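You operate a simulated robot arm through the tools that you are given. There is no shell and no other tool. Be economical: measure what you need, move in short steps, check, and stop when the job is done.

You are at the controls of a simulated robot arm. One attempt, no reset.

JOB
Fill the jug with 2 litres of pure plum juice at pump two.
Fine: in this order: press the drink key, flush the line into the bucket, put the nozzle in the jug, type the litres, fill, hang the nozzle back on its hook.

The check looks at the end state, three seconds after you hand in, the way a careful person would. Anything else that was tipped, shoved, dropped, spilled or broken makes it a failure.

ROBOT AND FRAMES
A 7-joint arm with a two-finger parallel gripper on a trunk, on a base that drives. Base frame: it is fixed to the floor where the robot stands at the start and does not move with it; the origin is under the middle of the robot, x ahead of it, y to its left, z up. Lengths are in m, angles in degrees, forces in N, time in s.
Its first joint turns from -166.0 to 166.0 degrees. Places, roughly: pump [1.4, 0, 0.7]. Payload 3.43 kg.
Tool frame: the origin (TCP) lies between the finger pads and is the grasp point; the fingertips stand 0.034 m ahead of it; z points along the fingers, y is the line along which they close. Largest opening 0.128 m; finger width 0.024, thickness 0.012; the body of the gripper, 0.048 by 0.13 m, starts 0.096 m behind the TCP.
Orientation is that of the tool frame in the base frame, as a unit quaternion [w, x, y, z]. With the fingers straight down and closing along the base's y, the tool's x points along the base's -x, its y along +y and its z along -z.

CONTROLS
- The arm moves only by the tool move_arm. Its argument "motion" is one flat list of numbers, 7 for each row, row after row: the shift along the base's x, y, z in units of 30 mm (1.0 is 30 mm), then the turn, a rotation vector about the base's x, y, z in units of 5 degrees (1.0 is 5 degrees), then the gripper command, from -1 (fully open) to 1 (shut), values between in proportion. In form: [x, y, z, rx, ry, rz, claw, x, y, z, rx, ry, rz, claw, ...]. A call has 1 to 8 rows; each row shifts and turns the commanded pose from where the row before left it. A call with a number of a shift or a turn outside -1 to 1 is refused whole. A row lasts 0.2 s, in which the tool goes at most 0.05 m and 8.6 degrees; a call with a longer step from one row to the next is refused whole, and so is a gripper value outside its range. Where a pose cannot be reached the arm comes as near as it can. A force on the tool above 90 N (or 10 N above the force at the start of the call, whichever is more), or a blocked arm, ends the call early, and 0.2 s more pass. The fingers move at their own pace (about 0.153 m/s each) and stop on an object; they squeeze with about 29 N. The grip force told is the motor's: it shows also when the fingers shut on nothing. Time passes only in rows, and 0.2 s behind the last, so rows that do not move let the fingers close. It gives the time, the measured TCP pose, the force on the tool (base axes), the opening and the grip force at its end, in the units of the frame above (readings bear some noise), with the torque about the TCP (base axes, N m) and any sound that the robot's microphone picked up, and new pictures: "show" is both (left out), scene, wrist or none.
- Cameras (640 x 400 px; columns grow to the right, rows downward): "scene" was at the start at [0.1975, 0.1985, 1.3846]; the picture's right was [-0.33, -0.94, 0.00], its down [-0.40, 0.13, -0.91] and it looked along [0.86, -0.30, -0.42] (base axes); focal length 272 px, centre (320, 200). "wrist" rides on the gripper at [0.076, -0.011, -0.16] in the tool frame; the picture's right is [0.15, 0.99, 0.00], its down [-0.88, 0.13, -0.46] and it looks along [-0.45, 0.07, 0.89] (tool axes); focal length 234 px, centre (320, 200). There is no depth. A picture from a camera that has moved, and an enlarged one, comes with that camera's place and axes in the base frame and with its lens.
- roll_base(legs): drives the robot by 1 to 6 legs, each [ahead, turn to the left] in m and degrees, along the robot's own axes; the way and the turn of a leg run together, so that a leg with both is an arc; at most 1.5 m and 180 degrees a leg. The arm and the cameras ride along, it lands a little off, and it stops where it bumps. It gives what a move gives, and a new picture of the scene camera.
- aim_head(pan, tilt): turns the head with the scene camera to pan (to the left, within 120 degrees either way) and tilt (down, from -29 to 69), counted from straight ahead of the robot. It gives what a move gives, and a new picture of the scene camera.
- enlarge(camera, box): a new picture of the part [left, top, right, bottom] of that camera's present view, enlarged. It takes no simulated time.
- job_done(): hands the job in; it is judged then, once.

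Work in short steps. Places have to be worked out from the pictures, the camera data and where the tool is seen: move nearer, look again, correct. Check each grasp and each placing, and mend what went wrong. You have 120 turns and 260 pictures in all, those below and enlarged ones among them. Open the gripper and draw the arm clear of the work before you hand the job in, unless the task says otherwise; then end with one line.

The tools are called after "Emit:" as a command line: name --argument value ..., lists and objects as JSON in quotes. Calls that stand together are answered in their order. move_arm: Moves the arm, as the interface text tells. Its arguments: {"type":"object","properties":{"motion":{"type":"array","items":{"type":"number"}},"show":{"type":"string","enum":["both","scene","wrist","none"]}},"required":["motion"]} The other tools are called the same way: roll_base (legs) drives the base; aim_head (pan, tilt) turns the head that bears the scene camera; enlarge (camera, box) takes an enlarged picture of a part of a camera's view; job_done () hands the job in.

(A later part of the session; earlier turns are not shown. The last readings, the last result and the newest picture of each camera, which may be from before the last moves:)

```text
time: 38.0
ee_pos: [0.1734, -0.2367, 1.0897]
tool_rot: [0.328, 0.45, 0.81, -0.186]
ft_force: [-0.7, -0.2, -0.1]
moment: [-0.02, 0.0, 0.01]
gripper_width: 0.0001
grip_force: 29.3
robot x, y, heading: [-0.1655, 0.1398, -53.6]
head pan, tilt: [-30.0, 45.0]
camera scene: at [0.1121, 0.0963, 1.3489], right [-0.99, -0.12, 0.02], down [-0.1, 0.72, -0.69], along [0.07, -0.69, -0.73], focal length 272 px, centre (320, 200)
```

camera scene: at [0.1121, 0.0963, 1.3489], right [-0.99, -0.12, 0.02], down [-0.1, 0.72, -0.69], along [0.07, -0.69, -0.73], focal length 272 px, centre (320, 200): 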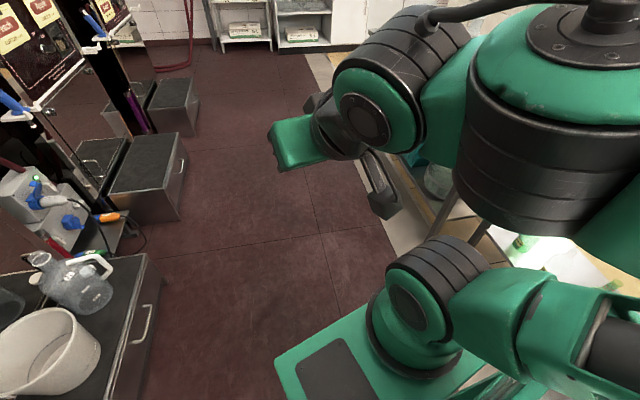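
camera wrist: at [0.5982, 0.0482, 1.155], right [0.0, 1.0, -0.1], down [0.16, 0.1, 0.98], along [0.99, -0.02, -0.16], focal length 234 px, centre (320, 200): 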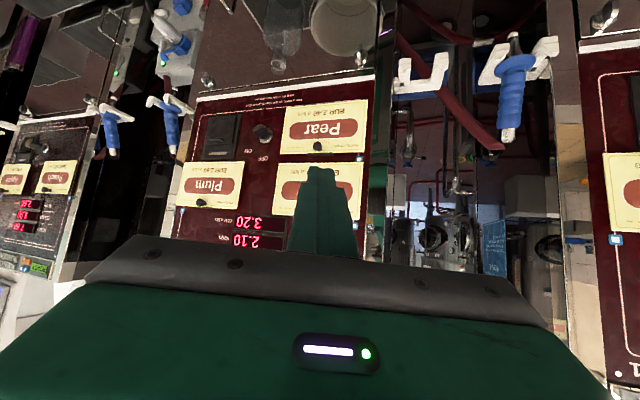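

Now I see the arm stands on the front deck, so a place near (0.2, -0.15) with ~8° heading suits and keeps the tray off the table. Turn, drive, turn.

Emit:
roll_base --legs '[[0, 15], [0.46, 0], [0, 46]]'

Emit:
aim_head --pan -15 --tilt 40

```text
time: 44.0
ee_pos: [0.6743, -0.0185, 1.0915]
tool_rot: [0.379, -0.022, 0.925, 0.007]
ft_force: [0.0, -0.2, -0.2]
moment: [-0.01, -0.01, 0.0]
gripper_width: 0.0001
grip_force: 28.8
robot x, y, heading: [0.1813, -0.1373, 7.6]
head pan, tilt: [-30.0, 45.0]
camera scene: at [0.3562, 0.0876, 1.3488], right [-0.38, -0.92, 0.02], down [-0.68, 0.27, -0.69], along [0.63, -0.28, -0.73], focal length 272 px, centre (320, 200)
```

scene: 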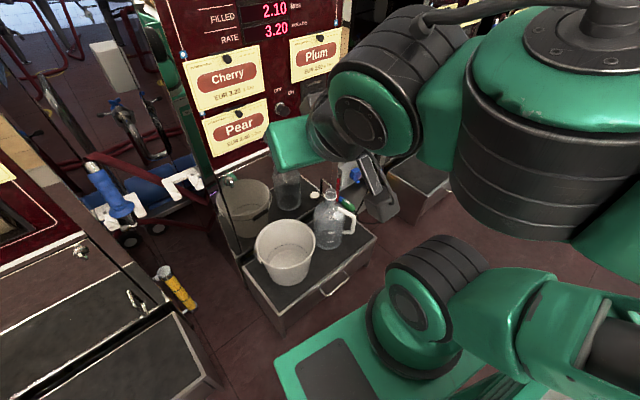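

```text
time: 44.8
ee_pos: [0.665, -0.0168, 1.0877]
tool_rot: [0.366, -0.023, 0.93, 0.003]
ft_force: [-0.2, 0.0, -0.3]
moment: [0.03, 0.0, 0.02]
gripper_width: 0.0
grip_force: 28.4
robot x, y, heading: [0.1815, -0.1371, 7.5]
head pan, tilt: [-15.0, 40.0]
camera scene: at [0.3651, 0.1107, 1.3551], right [-0.13, -0.99, 0.01], down [-0.66, 0.08, -0.75], along [0.74, -0.11, -0.67], focal length 272 px, centre (320, 200)
```

scene: 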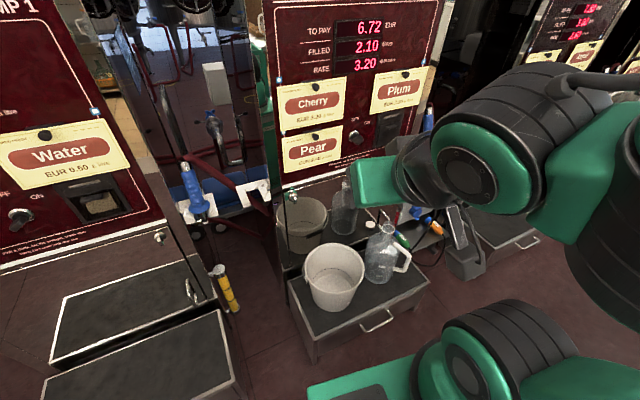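

I'm placed well: tray clear, pump in reach. Keys come out near: triangle (1.15,-0.05,1.36), "2" (1.17,-0.10,1.36), START (1.23,-0.25,1.35). I plan to press with the left finger of the open gripper; move up toward the keypad.

Emit:
move_arm --motion '[0.3, -0.5, 1, 0, -0.3, 0, -1, 0.3, -0.5, 1, 0, -0.3, 0, -1, 0.5, -0.5, 1, 0, -0.3, 0, -1, 0.5, -0.5, 1, 0, -0.3, 0, -1, 0.5, -0.5, 1, 0, -0.3, 0, -1, 0.8, -0.5, 1, 0, -0.3, 0, -1, 0.8, 0, 1, 0, -0.3, 0, -1, 0.8, 0, 1, 0, -0.3, 0, -1]'

Emit:
aim_head --pan -15 --tilt 20

```text
time: 46.6
ee_pos: [0.7769, -0.1145, 1.3457]
tool_rot: [0.488, -0.022, 0.873, 0.008]
ft_force: [-0.1, 0.1, 0.2]
moment: [0.0, 0.02, 0.03]
gripper_width: 0.1282
grip_force: 0.0
robot x, y, heading: [0.1847, -0.1366, 7.3]
head pan, tilt: [-15.0, 40.0]
camera scene: at [0.3426, 0.1018, 1.36], right [-0.13, -0.99, 0.0], down [-0.65, 0.08, -0.76], along [0.75, -0.1, -0.65], focal length 272 px, centre (320, 200)
camera wrist: at [0.6015, -0.1326, 1.3645], right [-0.12, 0.98, -0.13], down [0.07, 0.14, 0.99], along [0.99, 0.11, -0.08], focal length 234 px, centre (320, 200)
```

scene: 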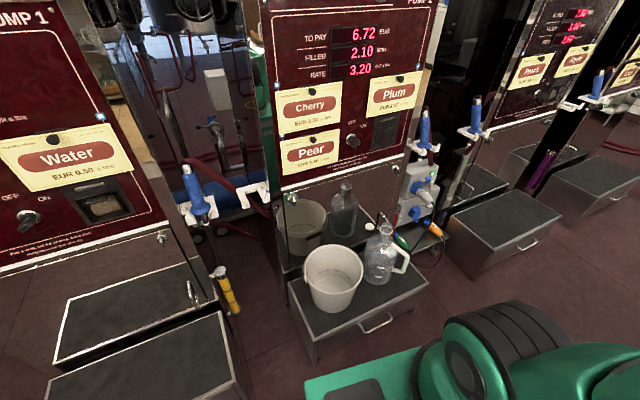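
wrist: 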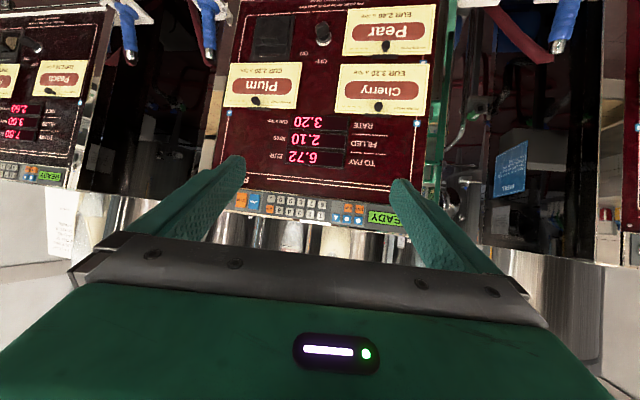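

```text
time: 47.4
ee_pos: [0.7766, -0.114, 1.345]
tool_rot: [0.488, -0.022, 0.873, 0.008]
ft_force: [-0.4, 0.1, -0.3]
moment: [-0.02, 0.0, 0.01]
gripper_width: 0.128
grip_force: 0.1
robot x, y, heading: [0.1865, -0.1373, 7.3]
head pan, tilt: [-15.0, 20.0]
camera scene: at [0.3515, 0.1009, 1.3912], right [-0.13, -0.99, 0.0], down [-0.35, 0.04, -0.93], along [0.93, -0.12, -0.36], focal length 272 px, centre (320, 200)
```

scene: 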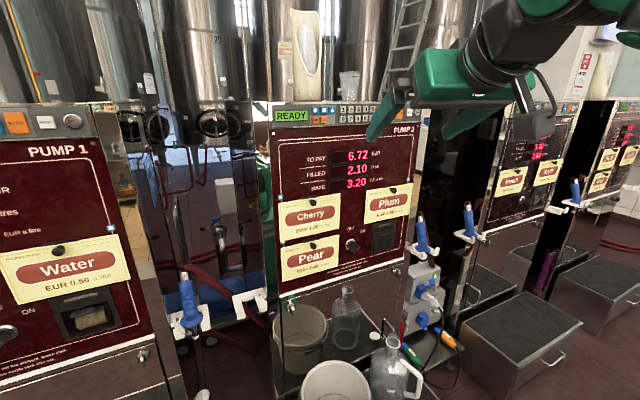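

Both cameras now see the keypad. Enlarge for precise triangulation.

Emit:
enlarge --camera "scene" --box '[265, 90, 435, 200]'

Emit:
enlarge --camera "wrist" --box '[210, 90, 430, 240]'

```text
3.64 times, centred on (350, 145) of scene
camera zoom: at [0.3515, 0.1009, 1.3912], right [-0.13, -0.99, 0.0], down [-0.35, 0.04, -0.93], along [0.93, -0.12, -0.36], focal length 988 px, centre (211, 400)
```

zoom: 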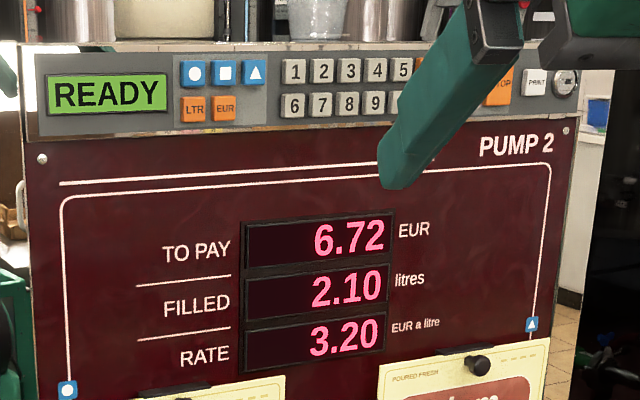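

```text
2.67 times, centred on (320, 165) of wrist
camera zoom: at [0.6018, -0.1324, 1.3639], right [-0.12, 0.98, -0.13], down [0.07, 0.14, 0.99], along [0.99, 0.11, -0.08], focal length 624 px, centre (320, 293)
```

zoom: 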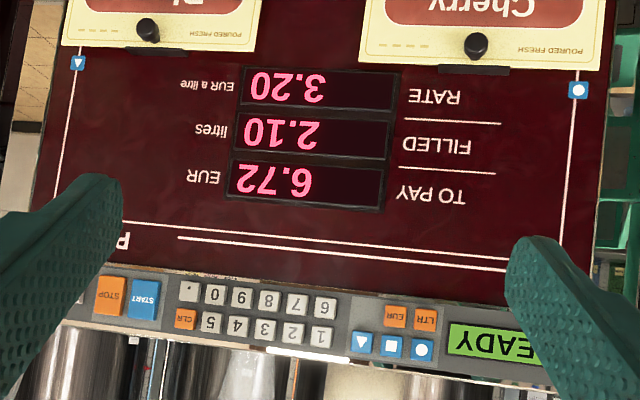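

Triangulation agrees well (triangle key at about (1.136,-0.032,1.355), fingertip prediction matches the picture). I move the left fingertip to ~4 cm off the triangle key.

Emit:
move_arm --motion '[1, 0, 0, 0, 0, 0, -1, 1, 0, 0, 0, 0, 0, -1, 1, 0, 0.2, 0, 0, 0, -1, 1, 0, 0.2, 0, 0, 0, -1, 1, 0, 0.2, 0, 0, 0, -1, 1, 0, 0.1, 0, 0, 0, -1, 1, 0, 0, 0, 0, 0, -1, 1, 0, 0, 0, 0, 0, -1]' --show "none"

Emit:
move_arm --motion '[0.7, -0.05, 0, 0, 0, 0, -1, 0.7, -0.05, 0, 0, 0, 0, -1]'

Emit:
enlarge --camera "scene" --box '[265, 90, 365, 150]'

Emit:
enlarge --camera "wrist" --box '[340, 120, 480, 240]'

```text
time: 49.2
ee_pos: [1.0176, -0.113, 1.367]
tool_rot: [0.487, -0.022, 0.873, 0.008]
ft_force: [-0.5, -0.2, 0.4]
moment: [0.02, 0.02, -0.01]
gripper_width: 0.1279
grip_force: 0.3
robot x, y, heading: [0.1836, -0.1335, 7.6]
head pan, tilt: [-15.0, 20.0]
```

```text
time: 49.8
ee_pos: [1.0599, -0.1175, 1.3671]
tool_rot: [0.488, -0.022, 0.873, 0.008]
ft_force: [-0.4, -0.4, 0.9]
moment: [-0.01, 0.02, -0.01]
gripper_width: 0.1282
grip_force: 0.0
robot x, y, heading: [0.1827, -0.135, 7.4]
head pan, tilt: [-15.0, 20.0]
camera scene: at [0.3513, 0.1009, 1.3913], right [-0.13, -0.99, 0.0], down [-0.35, 0.04, -0.94], along [0.93, -0.12, -0.35], focal length 272 px, centre (320, 200)
camera wrist: at [0.8848, -0.1373, 1.3856], right [-0.12, 0.98, -0.13], down [0.07, 0.14, 0.99], along [0.99, 0.11, -0.08], focal length 234 px, centre (320, 200)
```

scene: 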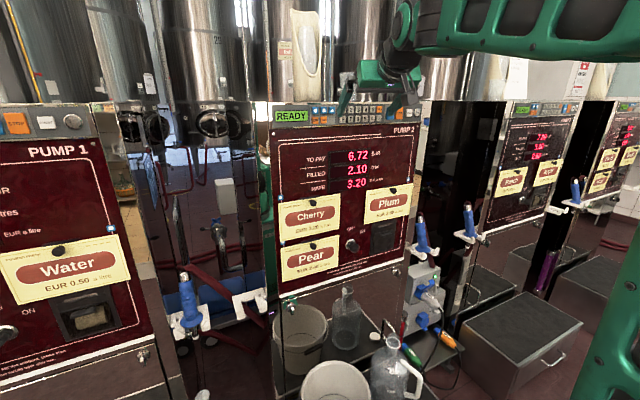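
wrist: 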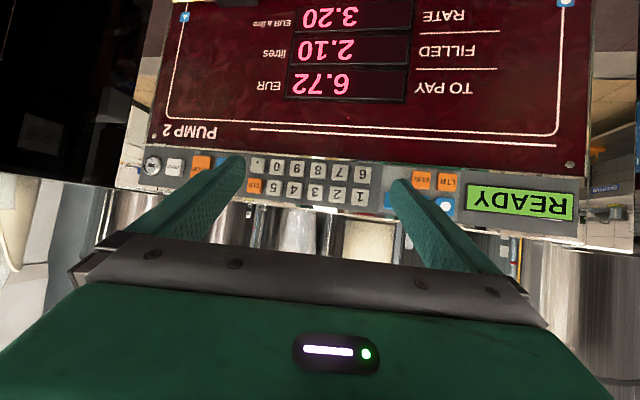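

```text
6.40 times, centred on (315, 120) of scene
camera zoom: at [0.3513, 0.1009, 1.3913], right [-0.13, -0.99, 0.0], down [-0.35, 0.04, -0.94], along [0.93, -0.12, -0.35], focal length 1739 px, centre (352, 712)
```

zoom: 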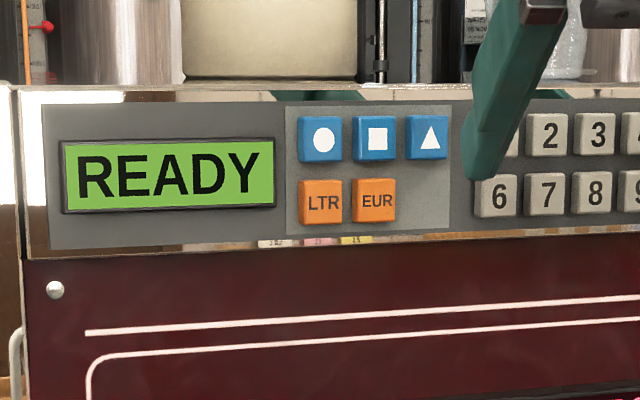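

```text
3.33 times, centred on (410, 180) of wrist
camera zoom: at [0.8848, -0.1373, 1.3856], right [-0.12, 0.98, -0.13], down [0.07, 0.14, 0.99], along [0.99, 0.11, -0.08], focal length 781 px, centre (20, 267)
```

zoom: 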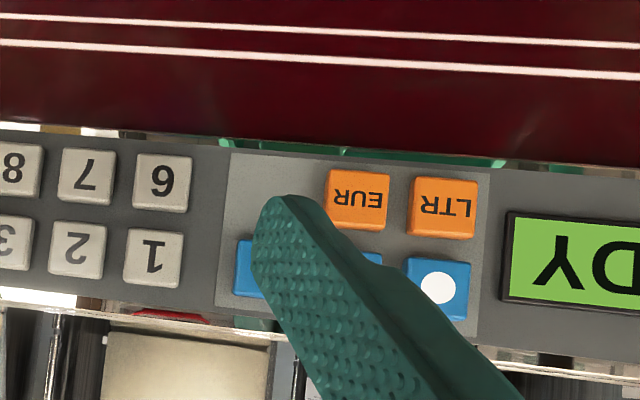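

The fingertip is in front of the triangle key, a bit low. Raise ~6 mm and advance 3 cm along the face normal.

Emit:
move_arm --motion '[0, -0.1, 0.2, 0, 0, 0, -1, 0.47, 0.18, 0, 0, 0, 0, -1, 0.47, 0.18, 0, 0, 0, 0, -1]' --show "none"

Emit:
enlarge --camera "scene" --box '[265, 90, 365, 150]'

Emit:
enlarge --camera "wrist" --box '[340, 120, 480, 240]'

```text
time: 50.6
ee_pos: [1.0883, -0.1119, 1.3744]
tool_rot: [0.487, -0.022, 0.873, 0.008]
ft_force: [-1.1, 0.3, -1.3]
moment: [-0.09, 0.04, 0.08]
gripper_width: 0.1278
grip_force: 0.0
robot x, y, heading: [0.1814, -0.1344, 7.5]
head pan, tilt: [-15.0, 20.0]
heard: click
```

```text
6.40 times, centred on (315, 120) of scene
camera zoom: at [0.3514, 0.1008, 1.3913], right [-0.13, -0.99, 0.0], down [-0.35, 0.04, -0.94], along [0.93, -0.12, -0.35], focal length 1739 px, centre (352, 712)
```

zoom: 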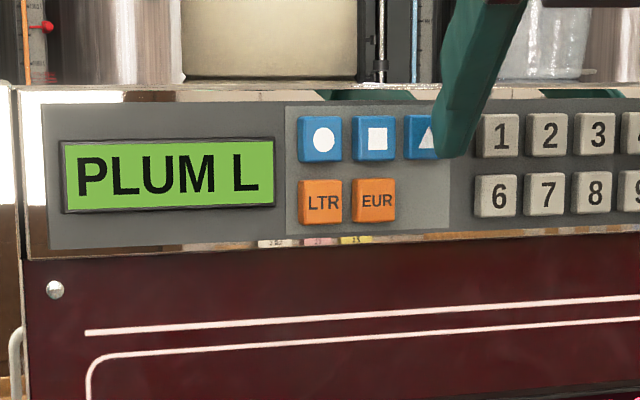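

```text
3.33 times, centred on (410, 180) of wrist
camera zoom: at [0.9137, -0.13, 1.3928], right [-0.12, 0.98, -0.13], down [0.07, 0.14, 0.99], along [0.99, 0.11, -0.08], focal length 781 px, centre (20, 267)
```

zoom: 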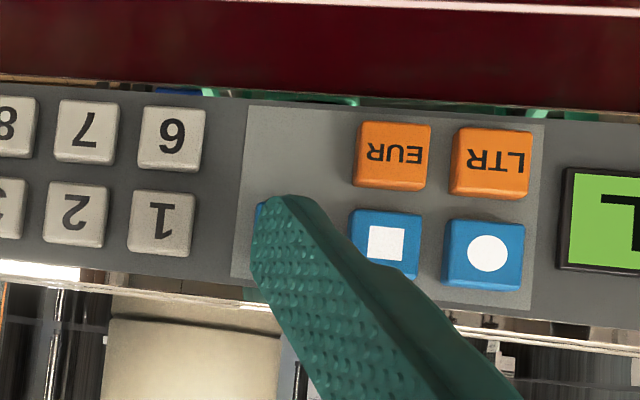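

"PLUM L" shows: plum is chosen in litres mode, one click. I retreat along the normal, then examine the nozzle.

Emit:
move_arm --motion '[-0.9, -0.34, 0, 0, 0, 0, -1, -0.9, -0.34, 0, 0, 0, 0, -1, -1, -0.34, 0, 0, 0, 0, -1, -1, -0.3, 0, 0, 0, 0, -1, -1, -0.3, -0.5, 0, 0, 0, -1, -1, -0.3, -0.5, 0, 0, 0, -1, -1, -0.3, -0.5, 0, 0, 0, -1, -1, -0.3, -0.5, 0, 0, 0, -1]' --show "both"

Emit:
enlarge --camera "scene" --box '[380, 180, 520, 320]'

Emit:
enlarge --camera "wrist" --box '[60, 0, 260, 180]'

```text
time: 52.4
ee_pos: [0.8507, -0.1854, 1.314]
tool_rot: [0.488, -0.021, 0.873, 0.007]
ft_force: [0.4, 0.1, 0.0]
moment: [0.02, 0.0, -0.03]
gripper_width: 0.1281
grip_force: 0.0
robot x, y, heading: [0.1795, -0.1363, 7.7]
head pan, tilt: [-15.0, 20.0]
camera scene: at [0.352, 0.101, 1.3912], right [-0.13, -0.99, 0.0], down [-0.35, 0.04, -0.94], along [0.93, -0.12, -0.35], focal length 272 px, centre (320, 200)
camera wrist: at [0.6766, -0.2042, 1.3331], right [-0.12, 0.98, -0.13], down [0.07, 0.14, 0.99], along [0.99, 0.11, -0.08], focal length 234 px, centre (320, 200)
```

scene: 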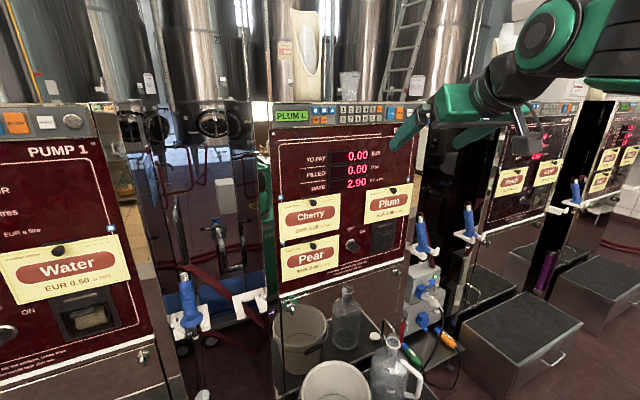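
wrist: 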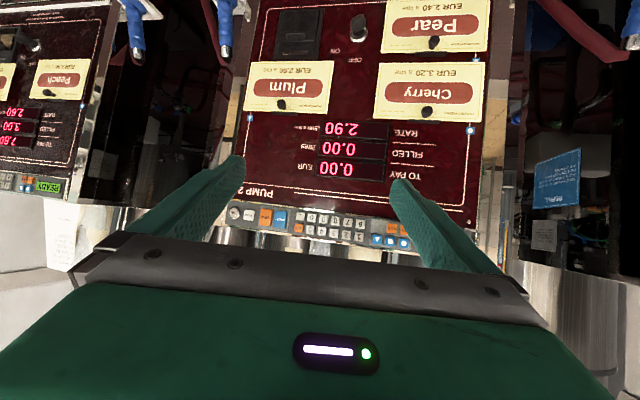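

```text
2.86 times, centred on (450, 250) of scene
camera zoom: at [0.352, 0.101, 1.3912], right [-0.13, -0.99, 0.0], down [-0.35, 0.04, -0.94], along [0.93, -0.12, -0.35], focal length 776 px, centre (-51, 57)
```

zoom: 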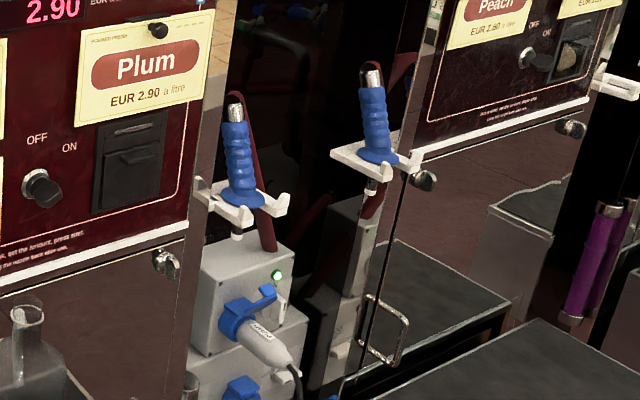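

```text
2.22 times, centred on (160, 90) of wrist
camera zoom: at [0.6766, -0.2042, 1.3331], right [-0.12, 0.98, -0.13], down [0.07, 0.14, 0.99], along [0.99, 0.11, -0.08], focal length 520 px, centre (676, 444)
```

zoom: 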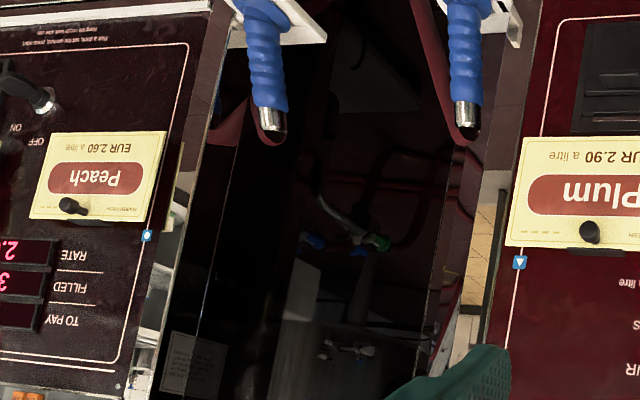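

Nozzle A (pump 2's own; the second one is its mirror image in pump 3's polished side) has its top at about (1.32,-0.44,0.94) and flange near z≈0.78. I move to a pre-grasp in front of it, yawed 18° to follow the pump's side.

Emit:
move_arm --motion '[0, -0.9, -0.9, 0, 0, 0.5, -0.25, 0, -0.9, -0.9, 0, 0, 0.5, -0.25, 0, -0.9, -0.9, 0, 0, 0.5, -0.25, 0, -0.9, -0.9, 0, 0, 0.5, -0.25, 0, -0.9, -0.9, 0, 0, 0.5, -0.25, 0.3, -0.9, -0.9, 0, 0, 0.5, -0.25, 0.5, -0.9, -0.9, 0, 0, 0.5, -0.25, 0.5, -0.9, -0.9, 0, 0, 0.1, -0.25]' --show "none"

Emit:
move_arm --motion '[0.8, -0.8, -0.9, 0, 0, 0, -0.25, 0.8, -0.8, -0.9, 0, 0, 0, -0.25, 0.8, -0.8, -0.9, 0, 0, 0, -0.25]' --show "none"

Emit:
aim_head --pan -28 --tilt 30

Emit:
enlarge --camera "wrist" --box '[0, 0, 640, 400]'

```text
time: 54.2
ee_pos: [0.8903, -0.3978, 1.0976]
tool_rot: [0.482, -0.158, 0.858, 0.083]
ft_force: [-0.1, -0.2, 0.9]
moment: [-0.06, 0.01, -0.01]
gripper_width: 0.08
grip_force: 0.1
robot x, y, heading: [0.1828, -0.1366, 7.5]
head pan, tilt: [-15.0, 20.0]
```

```text
time: 55.0
ee_pos: [0.964, -0.4713, 1.0172]
tool_rot: [0.482, -0.158, 0.858, 0.083]
ft_force: [-0.1, -0.6, -0.1]
moment: [-0.06, 0.01, -0.04]
gripper_width: 0.08
grip_force: 0.0
robot x, y, heading: [0.1853, -0.1352, 7.4]
head pan, tilt: [-15.0, 20.0]
```

```text
time: 55.8
ee_pos: [0.9642, -0.472, 1.0172]
tool_rot: [0.481, -0.158, 0.859, 0.083]
ft_force: [0.2, 0.3, 0.5]
moment: [0.01, -0.02, 0.01]
gripper_width: 0.0799
grip_force: 0.1
robot x, y, heading: [0.1838, -0.135, 7.3]
head pan, tilt: [-28.0, 30.0]
camera scene: at [0.3439, 0.0813, 1.3754], right [-0.35, -0.94, 0.01], down [-0.48, 0.17, -0.86], along [0.8, -0.3, -0.51], focal length 272 px, centre (320, 200)
```

scene: 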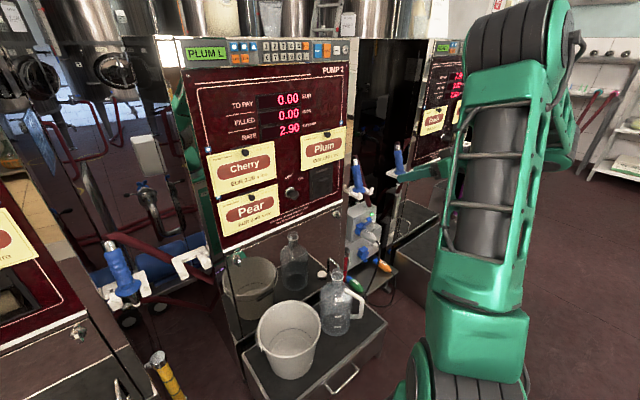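

```text
1.00 times, centred on (320, 200) of wrist (not enlarged: the box is as wide or as high as the picture)
camera zoom: at [0.8034, -0.5425, 1.0353], right [-0.42, 0.9, -0.13], down [0.02, 0.16, 0.99], along [0.91, 0.41, -0.08], focal length 234 px, centre (320, 200)
```

zoom: 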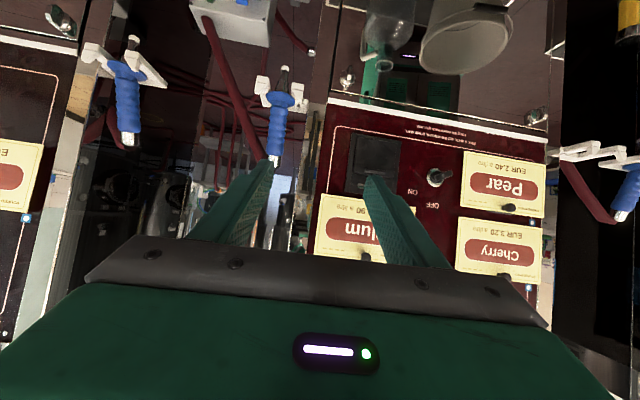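

Emit:
enlarge --camera "wrist" --box '[190, 0, 350, 180]'

Emit:
enlarge --camera "scene" --box '[330, 130, 430, 230]'

```text
2.22 times, centred on (270, 90) of wrist
camera zoom: at [0.8034, -0.5425, 1.0353], right [-0.42, 0.9, -0.13], down [0.02, 0.16, 0.99], along [0.91, 0.41, -0.08], focal length 520 px, centre (431, 444)
```

zoom: 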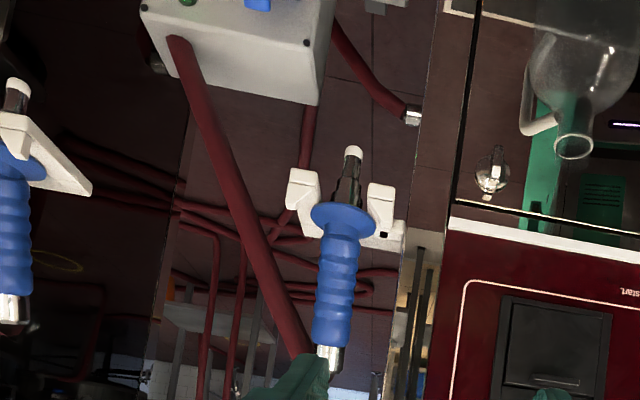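

```text
4.00 times, centred on (380, 180) of scene
camera zoom: at [0.3439, 0.0813, 1.3754], right [-0.35, -0.94, 0.01], down [-0.48, 0.17, -0.86], along [0.8, -0.3, -0.51], focal length 1087 px, centre (80, 280)
```

zoom: 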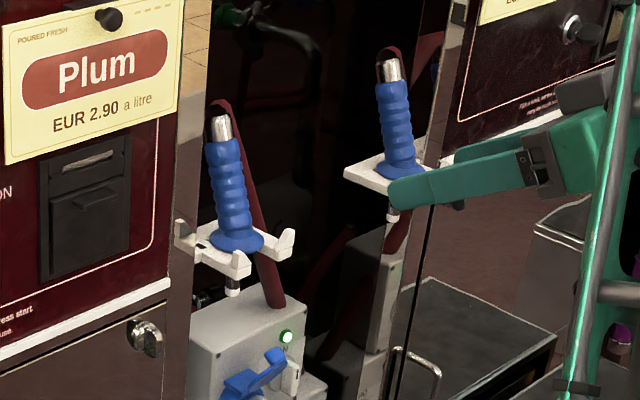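

The nozzle leans slightly (flange (1.27,-0.452,0.80), top (1.30,-0.439,0.93)); the hook's fork opens toward me. I line up on the grip and advance along the tool axis to about 14 cm short.

Emit:
move_arm --motion '[0.5, -0.88, 0.2, 0, 0, 0, 0.06, 0.5, -0.88, 0.2, 0, 0, 0, 0.06, 0.27, -0.87, 0.13, 0, 0, 0, 0.06, 0.8, 0.29, -0.526, 0, 0, 0, 0.06, 0.8, 0.29, -0.526, 0, 0, 0, 0.06, 0.8, 0.29, -0.526, 0, 0, 0, 0.06, 0.8, 0.29, -0.526, 0, 0, 0, 0.06, 0.8, 0.29, -0.526, 0, 0, 0, 0.06]'

Emit:
enlarge --camera "wrist" --box '[190, 0, 430, 240]'

Emit:
enlarge --camera "scene" --box '[330, 130, 430, 230]'

```text
time: 57.6
ee_pos: [1.123, -0.5076, 0.9565]
tool_rot: [0.481, -0.158, 0.858, 0.083]
ft_force: [-0.2, 0.5, 0.0]
moment: [-0.01, 0.02, -0.01]
gripper_width: 0.0604
grip_force: 0.0
robot x, y, heading: [0.1834, -0.1317, 7.7]
head pan, tilt: [-28.0, 30.0]
camera scene: at [0.3435, 0.0813, 1.3753], right [-0.35, -0.94, 0.01], down [-0.48, 0.17, -0.86], along [0.8, -0.3, -0.51], focal length 272 px, centre (320, 200)
camera wrist: at [0.9628, -0.5797, 0.9743], right [-0.42, 0.9, -0.13], down [0.02, 0.16, 0.99], along [0.91, 0.41, -0.08], focal length 234 px, centre (320, 200)
```

scene: 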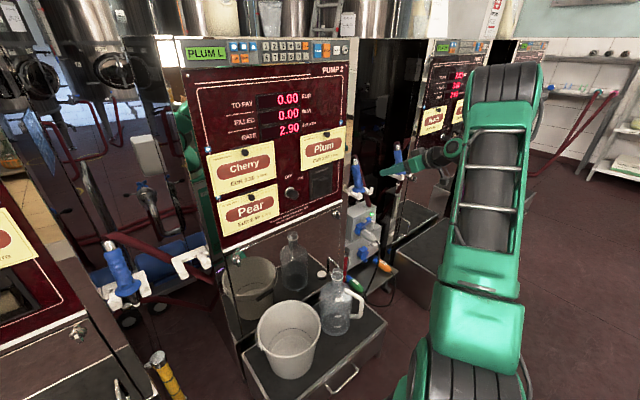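
wrist: 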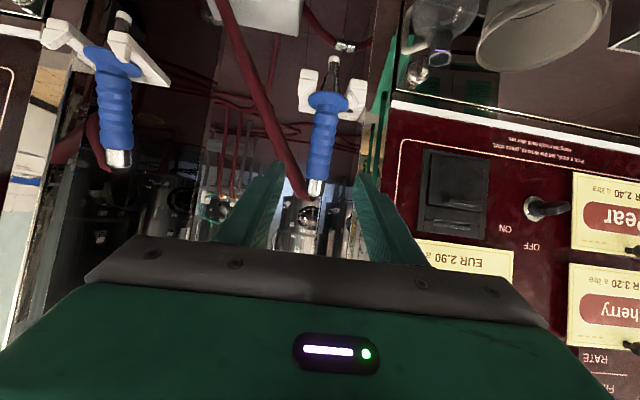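

```text
1.67 times, centred on (310, 120) of wrist
camera zoom: at [0.9628, -0.5797, 0.9743], right [-0.42, 0.9, -0.13], down [0.02, 0.16, 0.99], along [0.91, 0.41, -0.08], focal length 390 px, centre (337, 333)
```

zoom: 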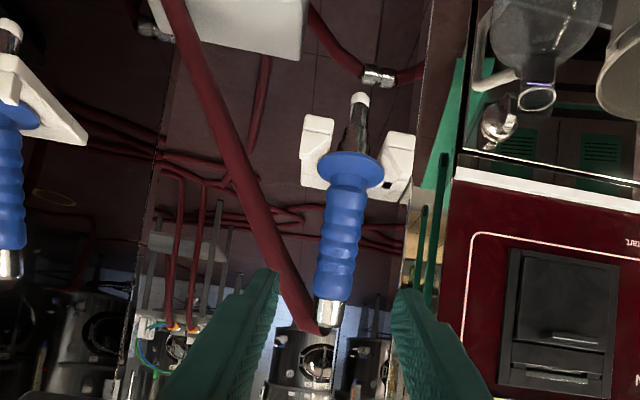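

```text
4.00 times, centred on (380, 180) of scene
camera zoom: at [0.3435, 0.0813, 1.3753], right [-0.35, -0.94, 0.01], down [-0.48, 0.17, -0.86], along [0.8, -0.3, -0.51], focal length 1087 px, centre (80, 280)
```

zoom: 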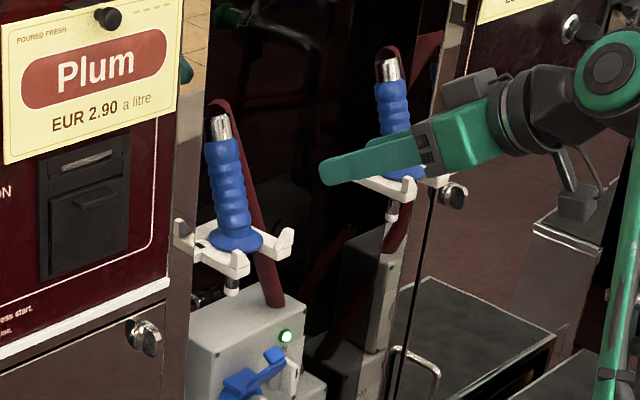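

Well aligned. Advance to the grip (fingers at 6 cm opening).

Emit:
move_arm --motion '[0.748, 0.303, -0.507, 0, 0, 0, 0.06, 0.748, 0.303, -0.507, 0, 0, 0, 0.06, 0.748, 0.303, -0.507, 0, 0, 0, 0.06, 0.748, 0.303, -0.507, 0, 0, 0, 0.06, 0.748, 0.303, -0.507, 0, 0, 0, 0.06, 0.748, 0.303, -0.507, 0, 0, 0, 0.06, 0.748, 0.303, -0.507, 0, 0, 0, 0.06]'

Emit:
enlarge --camera "wrist" --box '[190, 0, 430, 240]'

Emit:
enlarge --camera "scene" --box '[330, 130, 430, 230]'

```text
time: 59.2
ee_pos: [1.2793, -0.4453, 0.8485]
tool_rot: [0.481, -0.157, 0.859, 0.083]
ft_force: [0.5, 0.1, 0.1]
moment: [-0.02, 0.03, -0.01]
gripper_width: 0.0602
grip_force: 0.0
robot x, y, heading: [0.183, -0.1362, 7.6]
head pan, tilt: [-28.0, 30.0]
camera scene: at [0.3436, 0.0812, 1.3753], right [-0.35, -0.94, 0.01], down [-0.48, 0.17, -0.86], along [0.8, -0.3, -0.51], focal length 272 px, centre (320, 200)
camera wrist: at [1.1203, -0.5177, 0.8671], right [-0.42, 0.9, -0.13], down [0.02, 0.16, 0.99], along [0.91, 0.41, -0.08], focal length 234 px, centre (320, 200)
```

scene: 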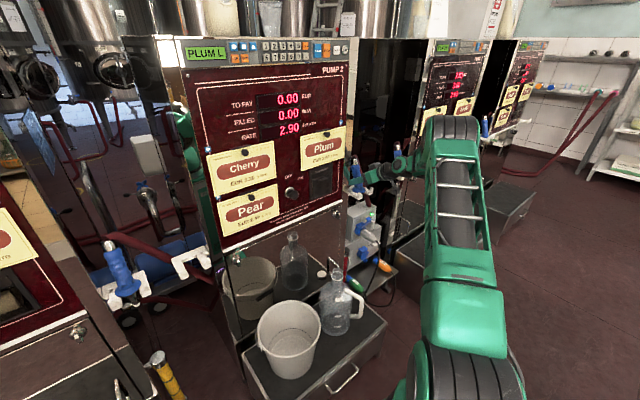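
wrist: 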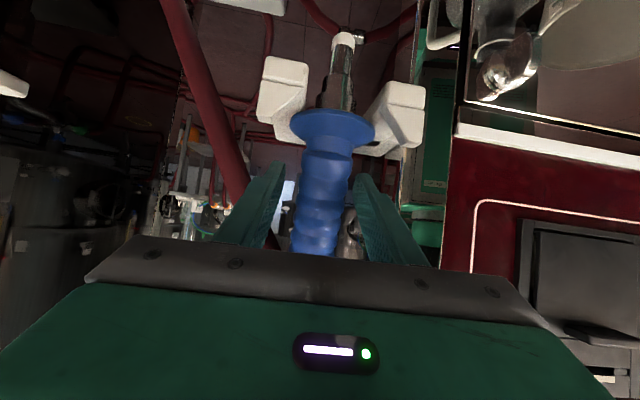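

```text
1.67 times, centred on (310, 120) of wrist
camera zoom: at [1.1203, -0.5177, 0.8671], right [-0.42, 0.9, -0.13], down [0.02, 0.16, 0.99], along [0.91, 0.41, -0.08], focal length 390 px, centre (337, 333)
```

zoom: 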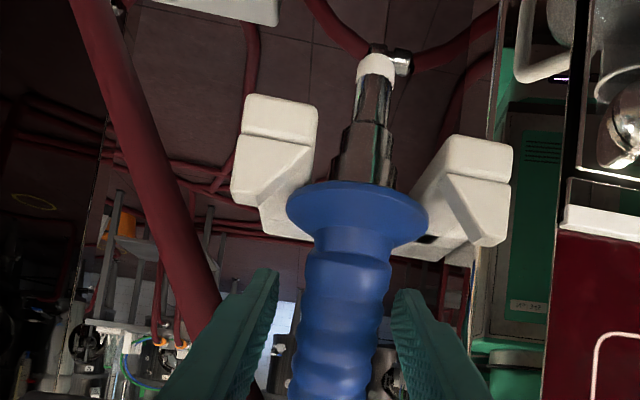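

```text
4.00 times, centred on (380, 180) of scene
camera zoom: at [0.3436, 0.0812, 1.3753], right [-0.35, -0.94, 0.01], down [-0.48, 0.17, -0.86], along [0.8, -0.3, -0.51], focal length 1087 px, centre (80, 280)
```

zoom: 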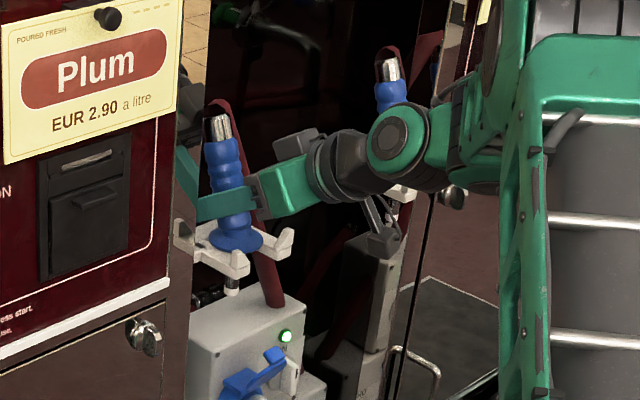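

The grip is between the pads. Close.

Emit:
move_arm --motion '[0, 0, 0, 0, 0, 0, 1, 0, 0, 0, 0, 0, 0, 1, 0, 0, 0, 0, 0, 0, 1]' --show "wrist"

```text
time: 60.0
ee_pos: [1.2809, -0.4457, 0.85]
tool_rot: [0.481, -0.158, 0.858, 0.084]
ft_force: [0.6, 1.8, 2.7]
moment: [0.19, 0.08, -0.06]
gripper_width: 0.0356
grip_force: 28.9
robot x, y, heading: [0.1838, -0.1396, 7.5]
head pan, tilt: [-28.0, 30.0]
camera wrist: at [1.1204, -0.5176, 0.8672], right [-0.42, 0.9, -0.13], down [0.02, 0.16, 0.99], along [0.91, 0.41, -0.08], focal length 234 px, centre (320, 200)
```

wrist: 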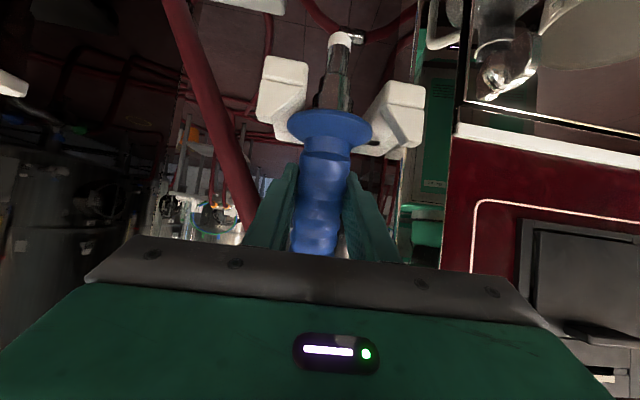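

Gripped (35.6 mm). Lift straight up in small steps.

Emit:
move_arm --motion '[0, 0, 0.6, 0, 0, 0, 1, 0, 0, 0.6, 0, 0, 0, 1, 0, 0, 0.6, 0, 0, 0, 1, 0, 0, 0.6, 0, 0, 0, 1]' --show "both"

Emit:
enlarge --camera "scene" --box '[330, 130, 430, 230]'

```text
time: 61.0
ee_pos: [1.2799, -0.4454, 0.9193]
tool_rot: [0.48, -0.158, 0.859, 0.084]
ft_force: [0.0, 0.3, -3.6]
moment: [0.02, -0.05, -0.02]
gripper_width: 0.0357
grip_force: 29.3
robot x, y, heading: [0.1847, -0.1359, 7.6]
head pan, tilt: [-28.0, 30.0]
camera scene: at [0.3442, 0.0812, 1.3753], right [-0.35, -0.94, 0.01], down [-0.48, 0.17, -0.86], along [0.8, -0.3, -0.51], focal length 272 px, centre (320, 200)
camera wrist: at [1.119, -0.517, 0.9378], right [-0.42, 0.9, -0.13], down [0.02, 0.15, 0.99], along [0.91, 0.41, -0.08], focal length 234 px, centre (320, 200)
```

scene: 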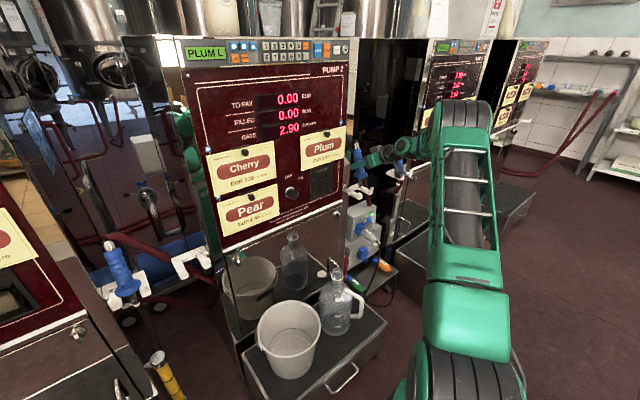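
wrist: 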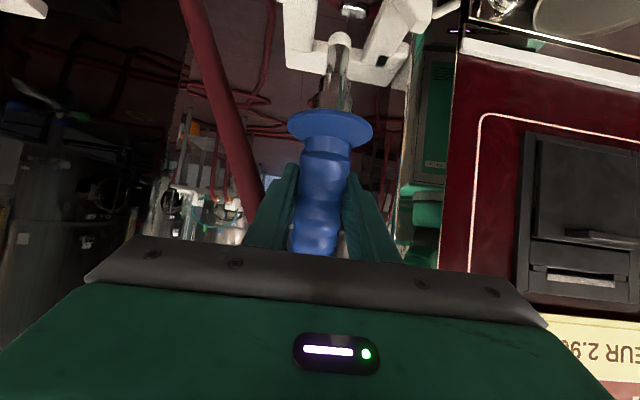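

```text
4.00 times, centred on (380, 180) of scene
camera zoom: at [0.3442, 0.0812, 1.3753], right [-0.35, -0.94, 0.01], down [-0.48, 0.17, -0.86], along [0.8, -0.3, -0.51], focal length 1087 px, centre (80, 280)
```

zoom: 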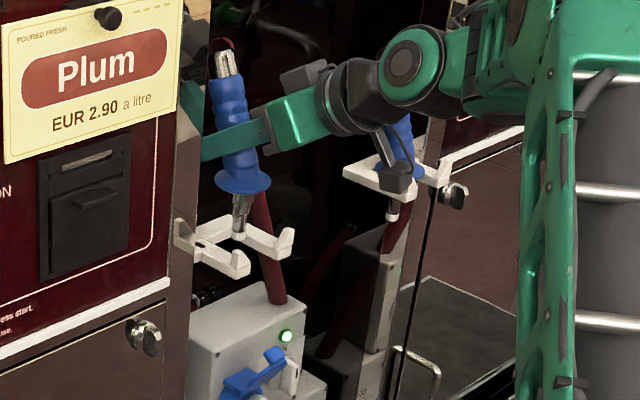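

Nozzle lifted off the hook (weight ≈3.6 N). Lift 3 cm more and draw it back toward me, clear of the fork and pump.

Emit:
move_arm --motion '[0, 0, 0.6, 0, 0, 0, 1, 0, 0, 0.6, 0, 0, 0, 1, -0.7, -0.25, 0, 0, 0, 0, 1, -0.7, -0.25, 0, 0, 0, 0, 1, -0.7, -0.25, 0, 0, 0, 0, 1, -0.7, -0.25, 0, 0, 0, 0, 1, -0.7, -0.25, 0, 0, 0, 0, 1, -0.7, -0.25, 0, 0, 0, 0, 1]' --show "both"

Emit:
aim_head --pan -22 --tilt 45

Emit:
enlarge --camera "scene" --box '[240, 140, 420, 300]'

```text
time: 62.8
ee_pos: [1.1538, -0.4893, 0.9549]
tool_rot: [0.48, -0.158, 0.859, 0.084]
ft_force: [1.3, 0.9, -3.0]
moment: [-0.02, -0.02, -0.01]
gripper_width: 0.0355
grip_force: 29.7
robot x, y, heading: [0.1821, -0.134, 7.3]
head pan, tilt: [-28.0, 30.0]
camera scene: at [0.3442, 0.0813, 1.3753], right [-0.35, -0.94, 0.01], down [-0.48, 0.17, -0.86], along [0.8, -0.3, -0.51], focal length 272 px, centre (320, 200)
camera wrist: at [0.9942, -0.5612, 0.9738], right [-0.42, 0.9, -0.13], down [0.02, 0.16, 0.99], along [0.91, 0.41, -0.08], focal length 234 px, centre (320, 200)
```

scene: 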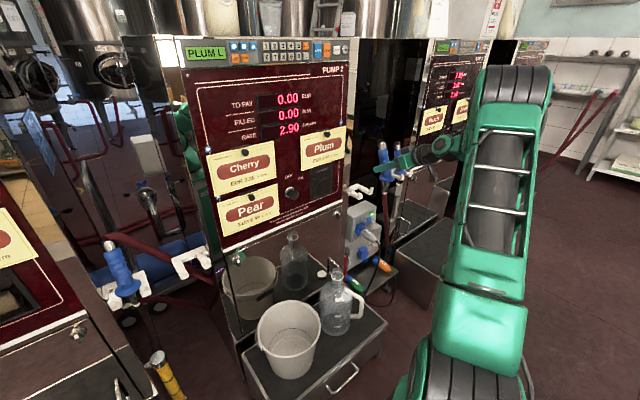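
wrist: 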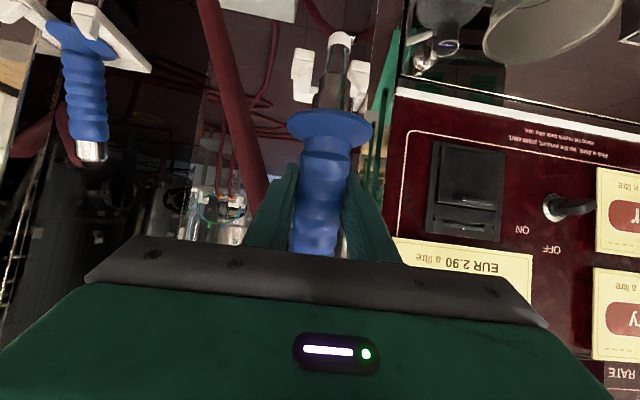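

```text
time: 63.5
ee_pos: [1.1547, -0.4892, 0.9558]
tool_rot: [0.48, -0.157, 0.859, 0.083]
ft_force: [0.0, 0.5, -2.7]
moment: [-0.01, -0.03, 0.02]
gripper_width: 0.0356
grip_force: 28.6
robot x, y, heading: [0.182, -0.1353, 7.6]
head pan, tilt: [-22.0, 45.0]
camera scene: at [0.3377, 0.0925, 1.3528], right [-0.25, -0.97, 0.01], down [-0.69, 0.18, -0.7], along [0.68, -0.18, -0.72], focal length 272 px, centre (320, 200)
```

scene: 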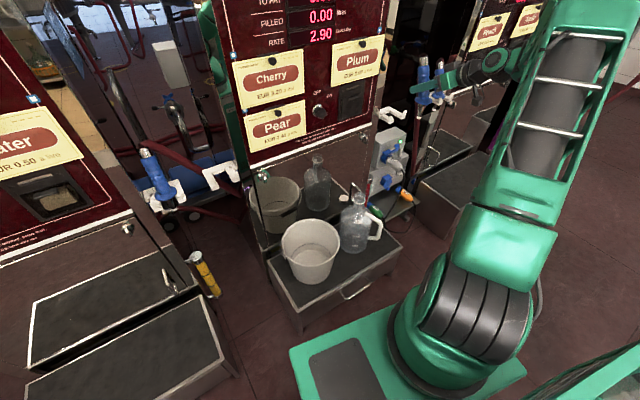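

```text
2.50 times, centred on (330, 220) of scene
camera zoom: at [0.3377, 0.0925, 1.3528], right [-0.25, -0.97, 0.01], down [-0.69, 0.18, -0.7], along [0.68, -0.18, -0.72], focal length 679 px, centre (295, 150)
```

zoom: 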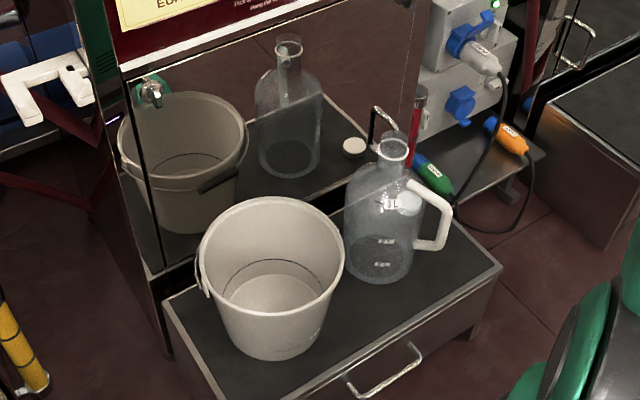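

Jug mouth ≈(1.04,-0.257,0.577), bucket ≈(0.944,-0.03), rim z≈0.53. To lower the nozzle into the deep bucket I need a steeper grasp, so I re-hang it now (reverse path) and re-grip from more above.

Emit:
move_arm --motion '[0.7, 0.243, 0, 0, 0, 0, 1, 0.7, 0.243, 0, 0, 0, 0, 1, 0.7, 0.243, 0, 0, 0, 0, 1, 0.7, 0.243, 0, 0, 0, 0, 1, 0.7, 0.243, 0, 0, 0, 0, 1, 0.7, 0.243, 0, 0, 0, 0, 1, 0, 0, -0.6, 0, 0, 0, 1, 0, 0, -0.6, 0, 0, 0, 1]' --show "wrist"

Emit:
aim_head --pan -28 --tilt 30

Emit:
enlarge --camera "scene" --box '[330, 130, 430, 230]'

```text
time: 65.3
ee_pos: [1.2773, -0.4491, 0.9191]
tool_rot: [0.48, -0.159, 0.859, 0.084]
ft_force: [0.3, -0.2, -2.4]
moment: [0.02, 0.02, 0.0]
gripper_width: 0.0357
grip_force: 29.2
robot x, y, heading: [0.18, -0.1324, 7.3]
head pan, tilt: [-22.0, 45.0]
camera wrist: at [1.119, -0.5206, 0.9377], right [-0.42, 0.9, -0.13], down [0.02, 0.16, 0.99], along [0.91, 0.41, -0.08], focal length 234 px, centre (320, 200)
```

wrist: 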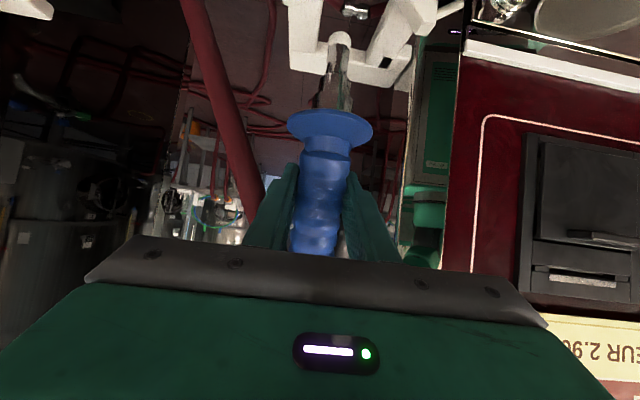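

```text
time: 66.1
ee_pos: [1.2784, -0.4491, 0.9196]
tool_rot: [0.48, -0.158, 0.859, 0.084]
ft_force: [-0.1, -1.0, -3.7]
moment: [0.03, 0.01, 0.04]
gripper_width: 0.0355
grip_force: 29.2
robot x, y, heading: [0.18, -0.1385, 7.4]
head pan, tilt: [-28.0, 30.0]
camera scene: at [0.3441, 0.0813, 1.3752], right [-0.35, -0.94, 0.01], down [-0.48, 0.17, -0.86], along [0.8, -0.3, -0.51], focal length 272 px, centre (320, 200)
```

scene: 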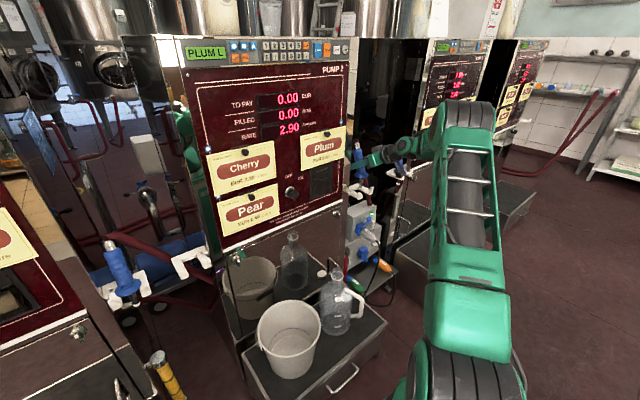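

```text
4.00 times, centred on (380, 180) of scene
camera zoom: at [0.3441, 0.0813, 1.3752], right [-0.35, -0.94, 0.01], down [-0.48, 0.17, -0.86], along [0.8, -0.3, -0.51], focal length 1087 px, centre (80, 280)
```

zoom: 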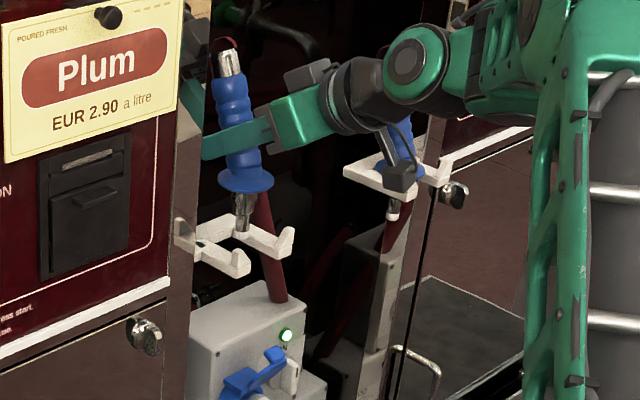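

Nearly identical to the lift-out pose; correct 3 mm sideways and lower to the original height.

Emit:
move_arm --motion '[0.08, 0.12, 0, 0, 0, 0, 1, 0, 0, -0.6, 0, 0, 0, 1, 0, 0, -0.6, 0, 0, 0, 1, 0, 0, -0.6, 0, 0, 0, 1, 0, 0, -0.4, 0, 0, 0, 1]' --show "wrist"

Emit:
enlarge --camera "scene" --box '[330, 130, 430, 230]'

```text
time: 67.3
ee_pos: [1.2804, -0.4437, 0.8529]
tool_rot: [0.48, -0.158, 0.859, 0.084]
ft_force: [-0.2, 0.2, -3.5]
moment: [-0.03, 0.0, 0.02]
gripper_width: 0.0353
grip_force: 29.0
robot x, y, heading: [0.1838, -0.1347, 7.6]
head pan, tilt: [-28.0, 30.0]
camera wrist: at [1.1207, -0.5156, 0.8722], right [-0.42, 0.9, -0.13], down [0.02, 0.16, 0.99], along [0.91, 0.41, -0.08], focal length 234 px, centre (320, 200)
```

wrist: 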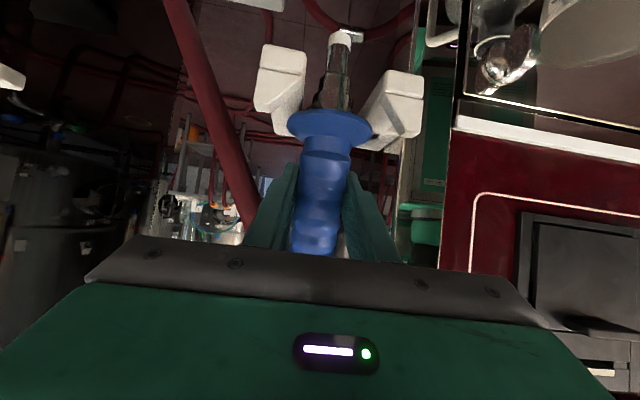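

```text
4.00 times, centred on (380, 180) of scene
camera zoom: at [0.344, 0.0813, 1.3753], right [-0.35, -0.94, 0.01], down [-0.48, 0.17, -0.86], along [0.8, -0.3, -0.51], focal length 1087 px, centre (80, 280)
```

zoom: 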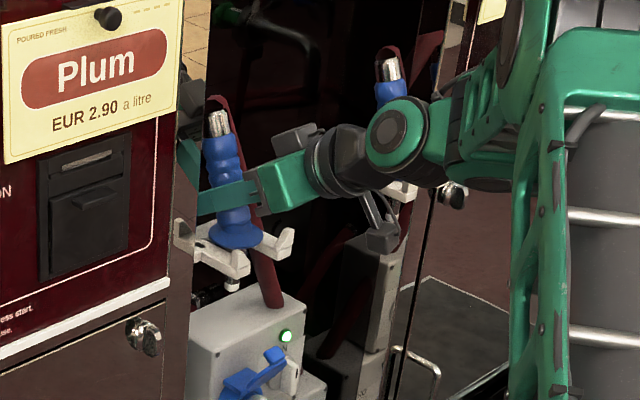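

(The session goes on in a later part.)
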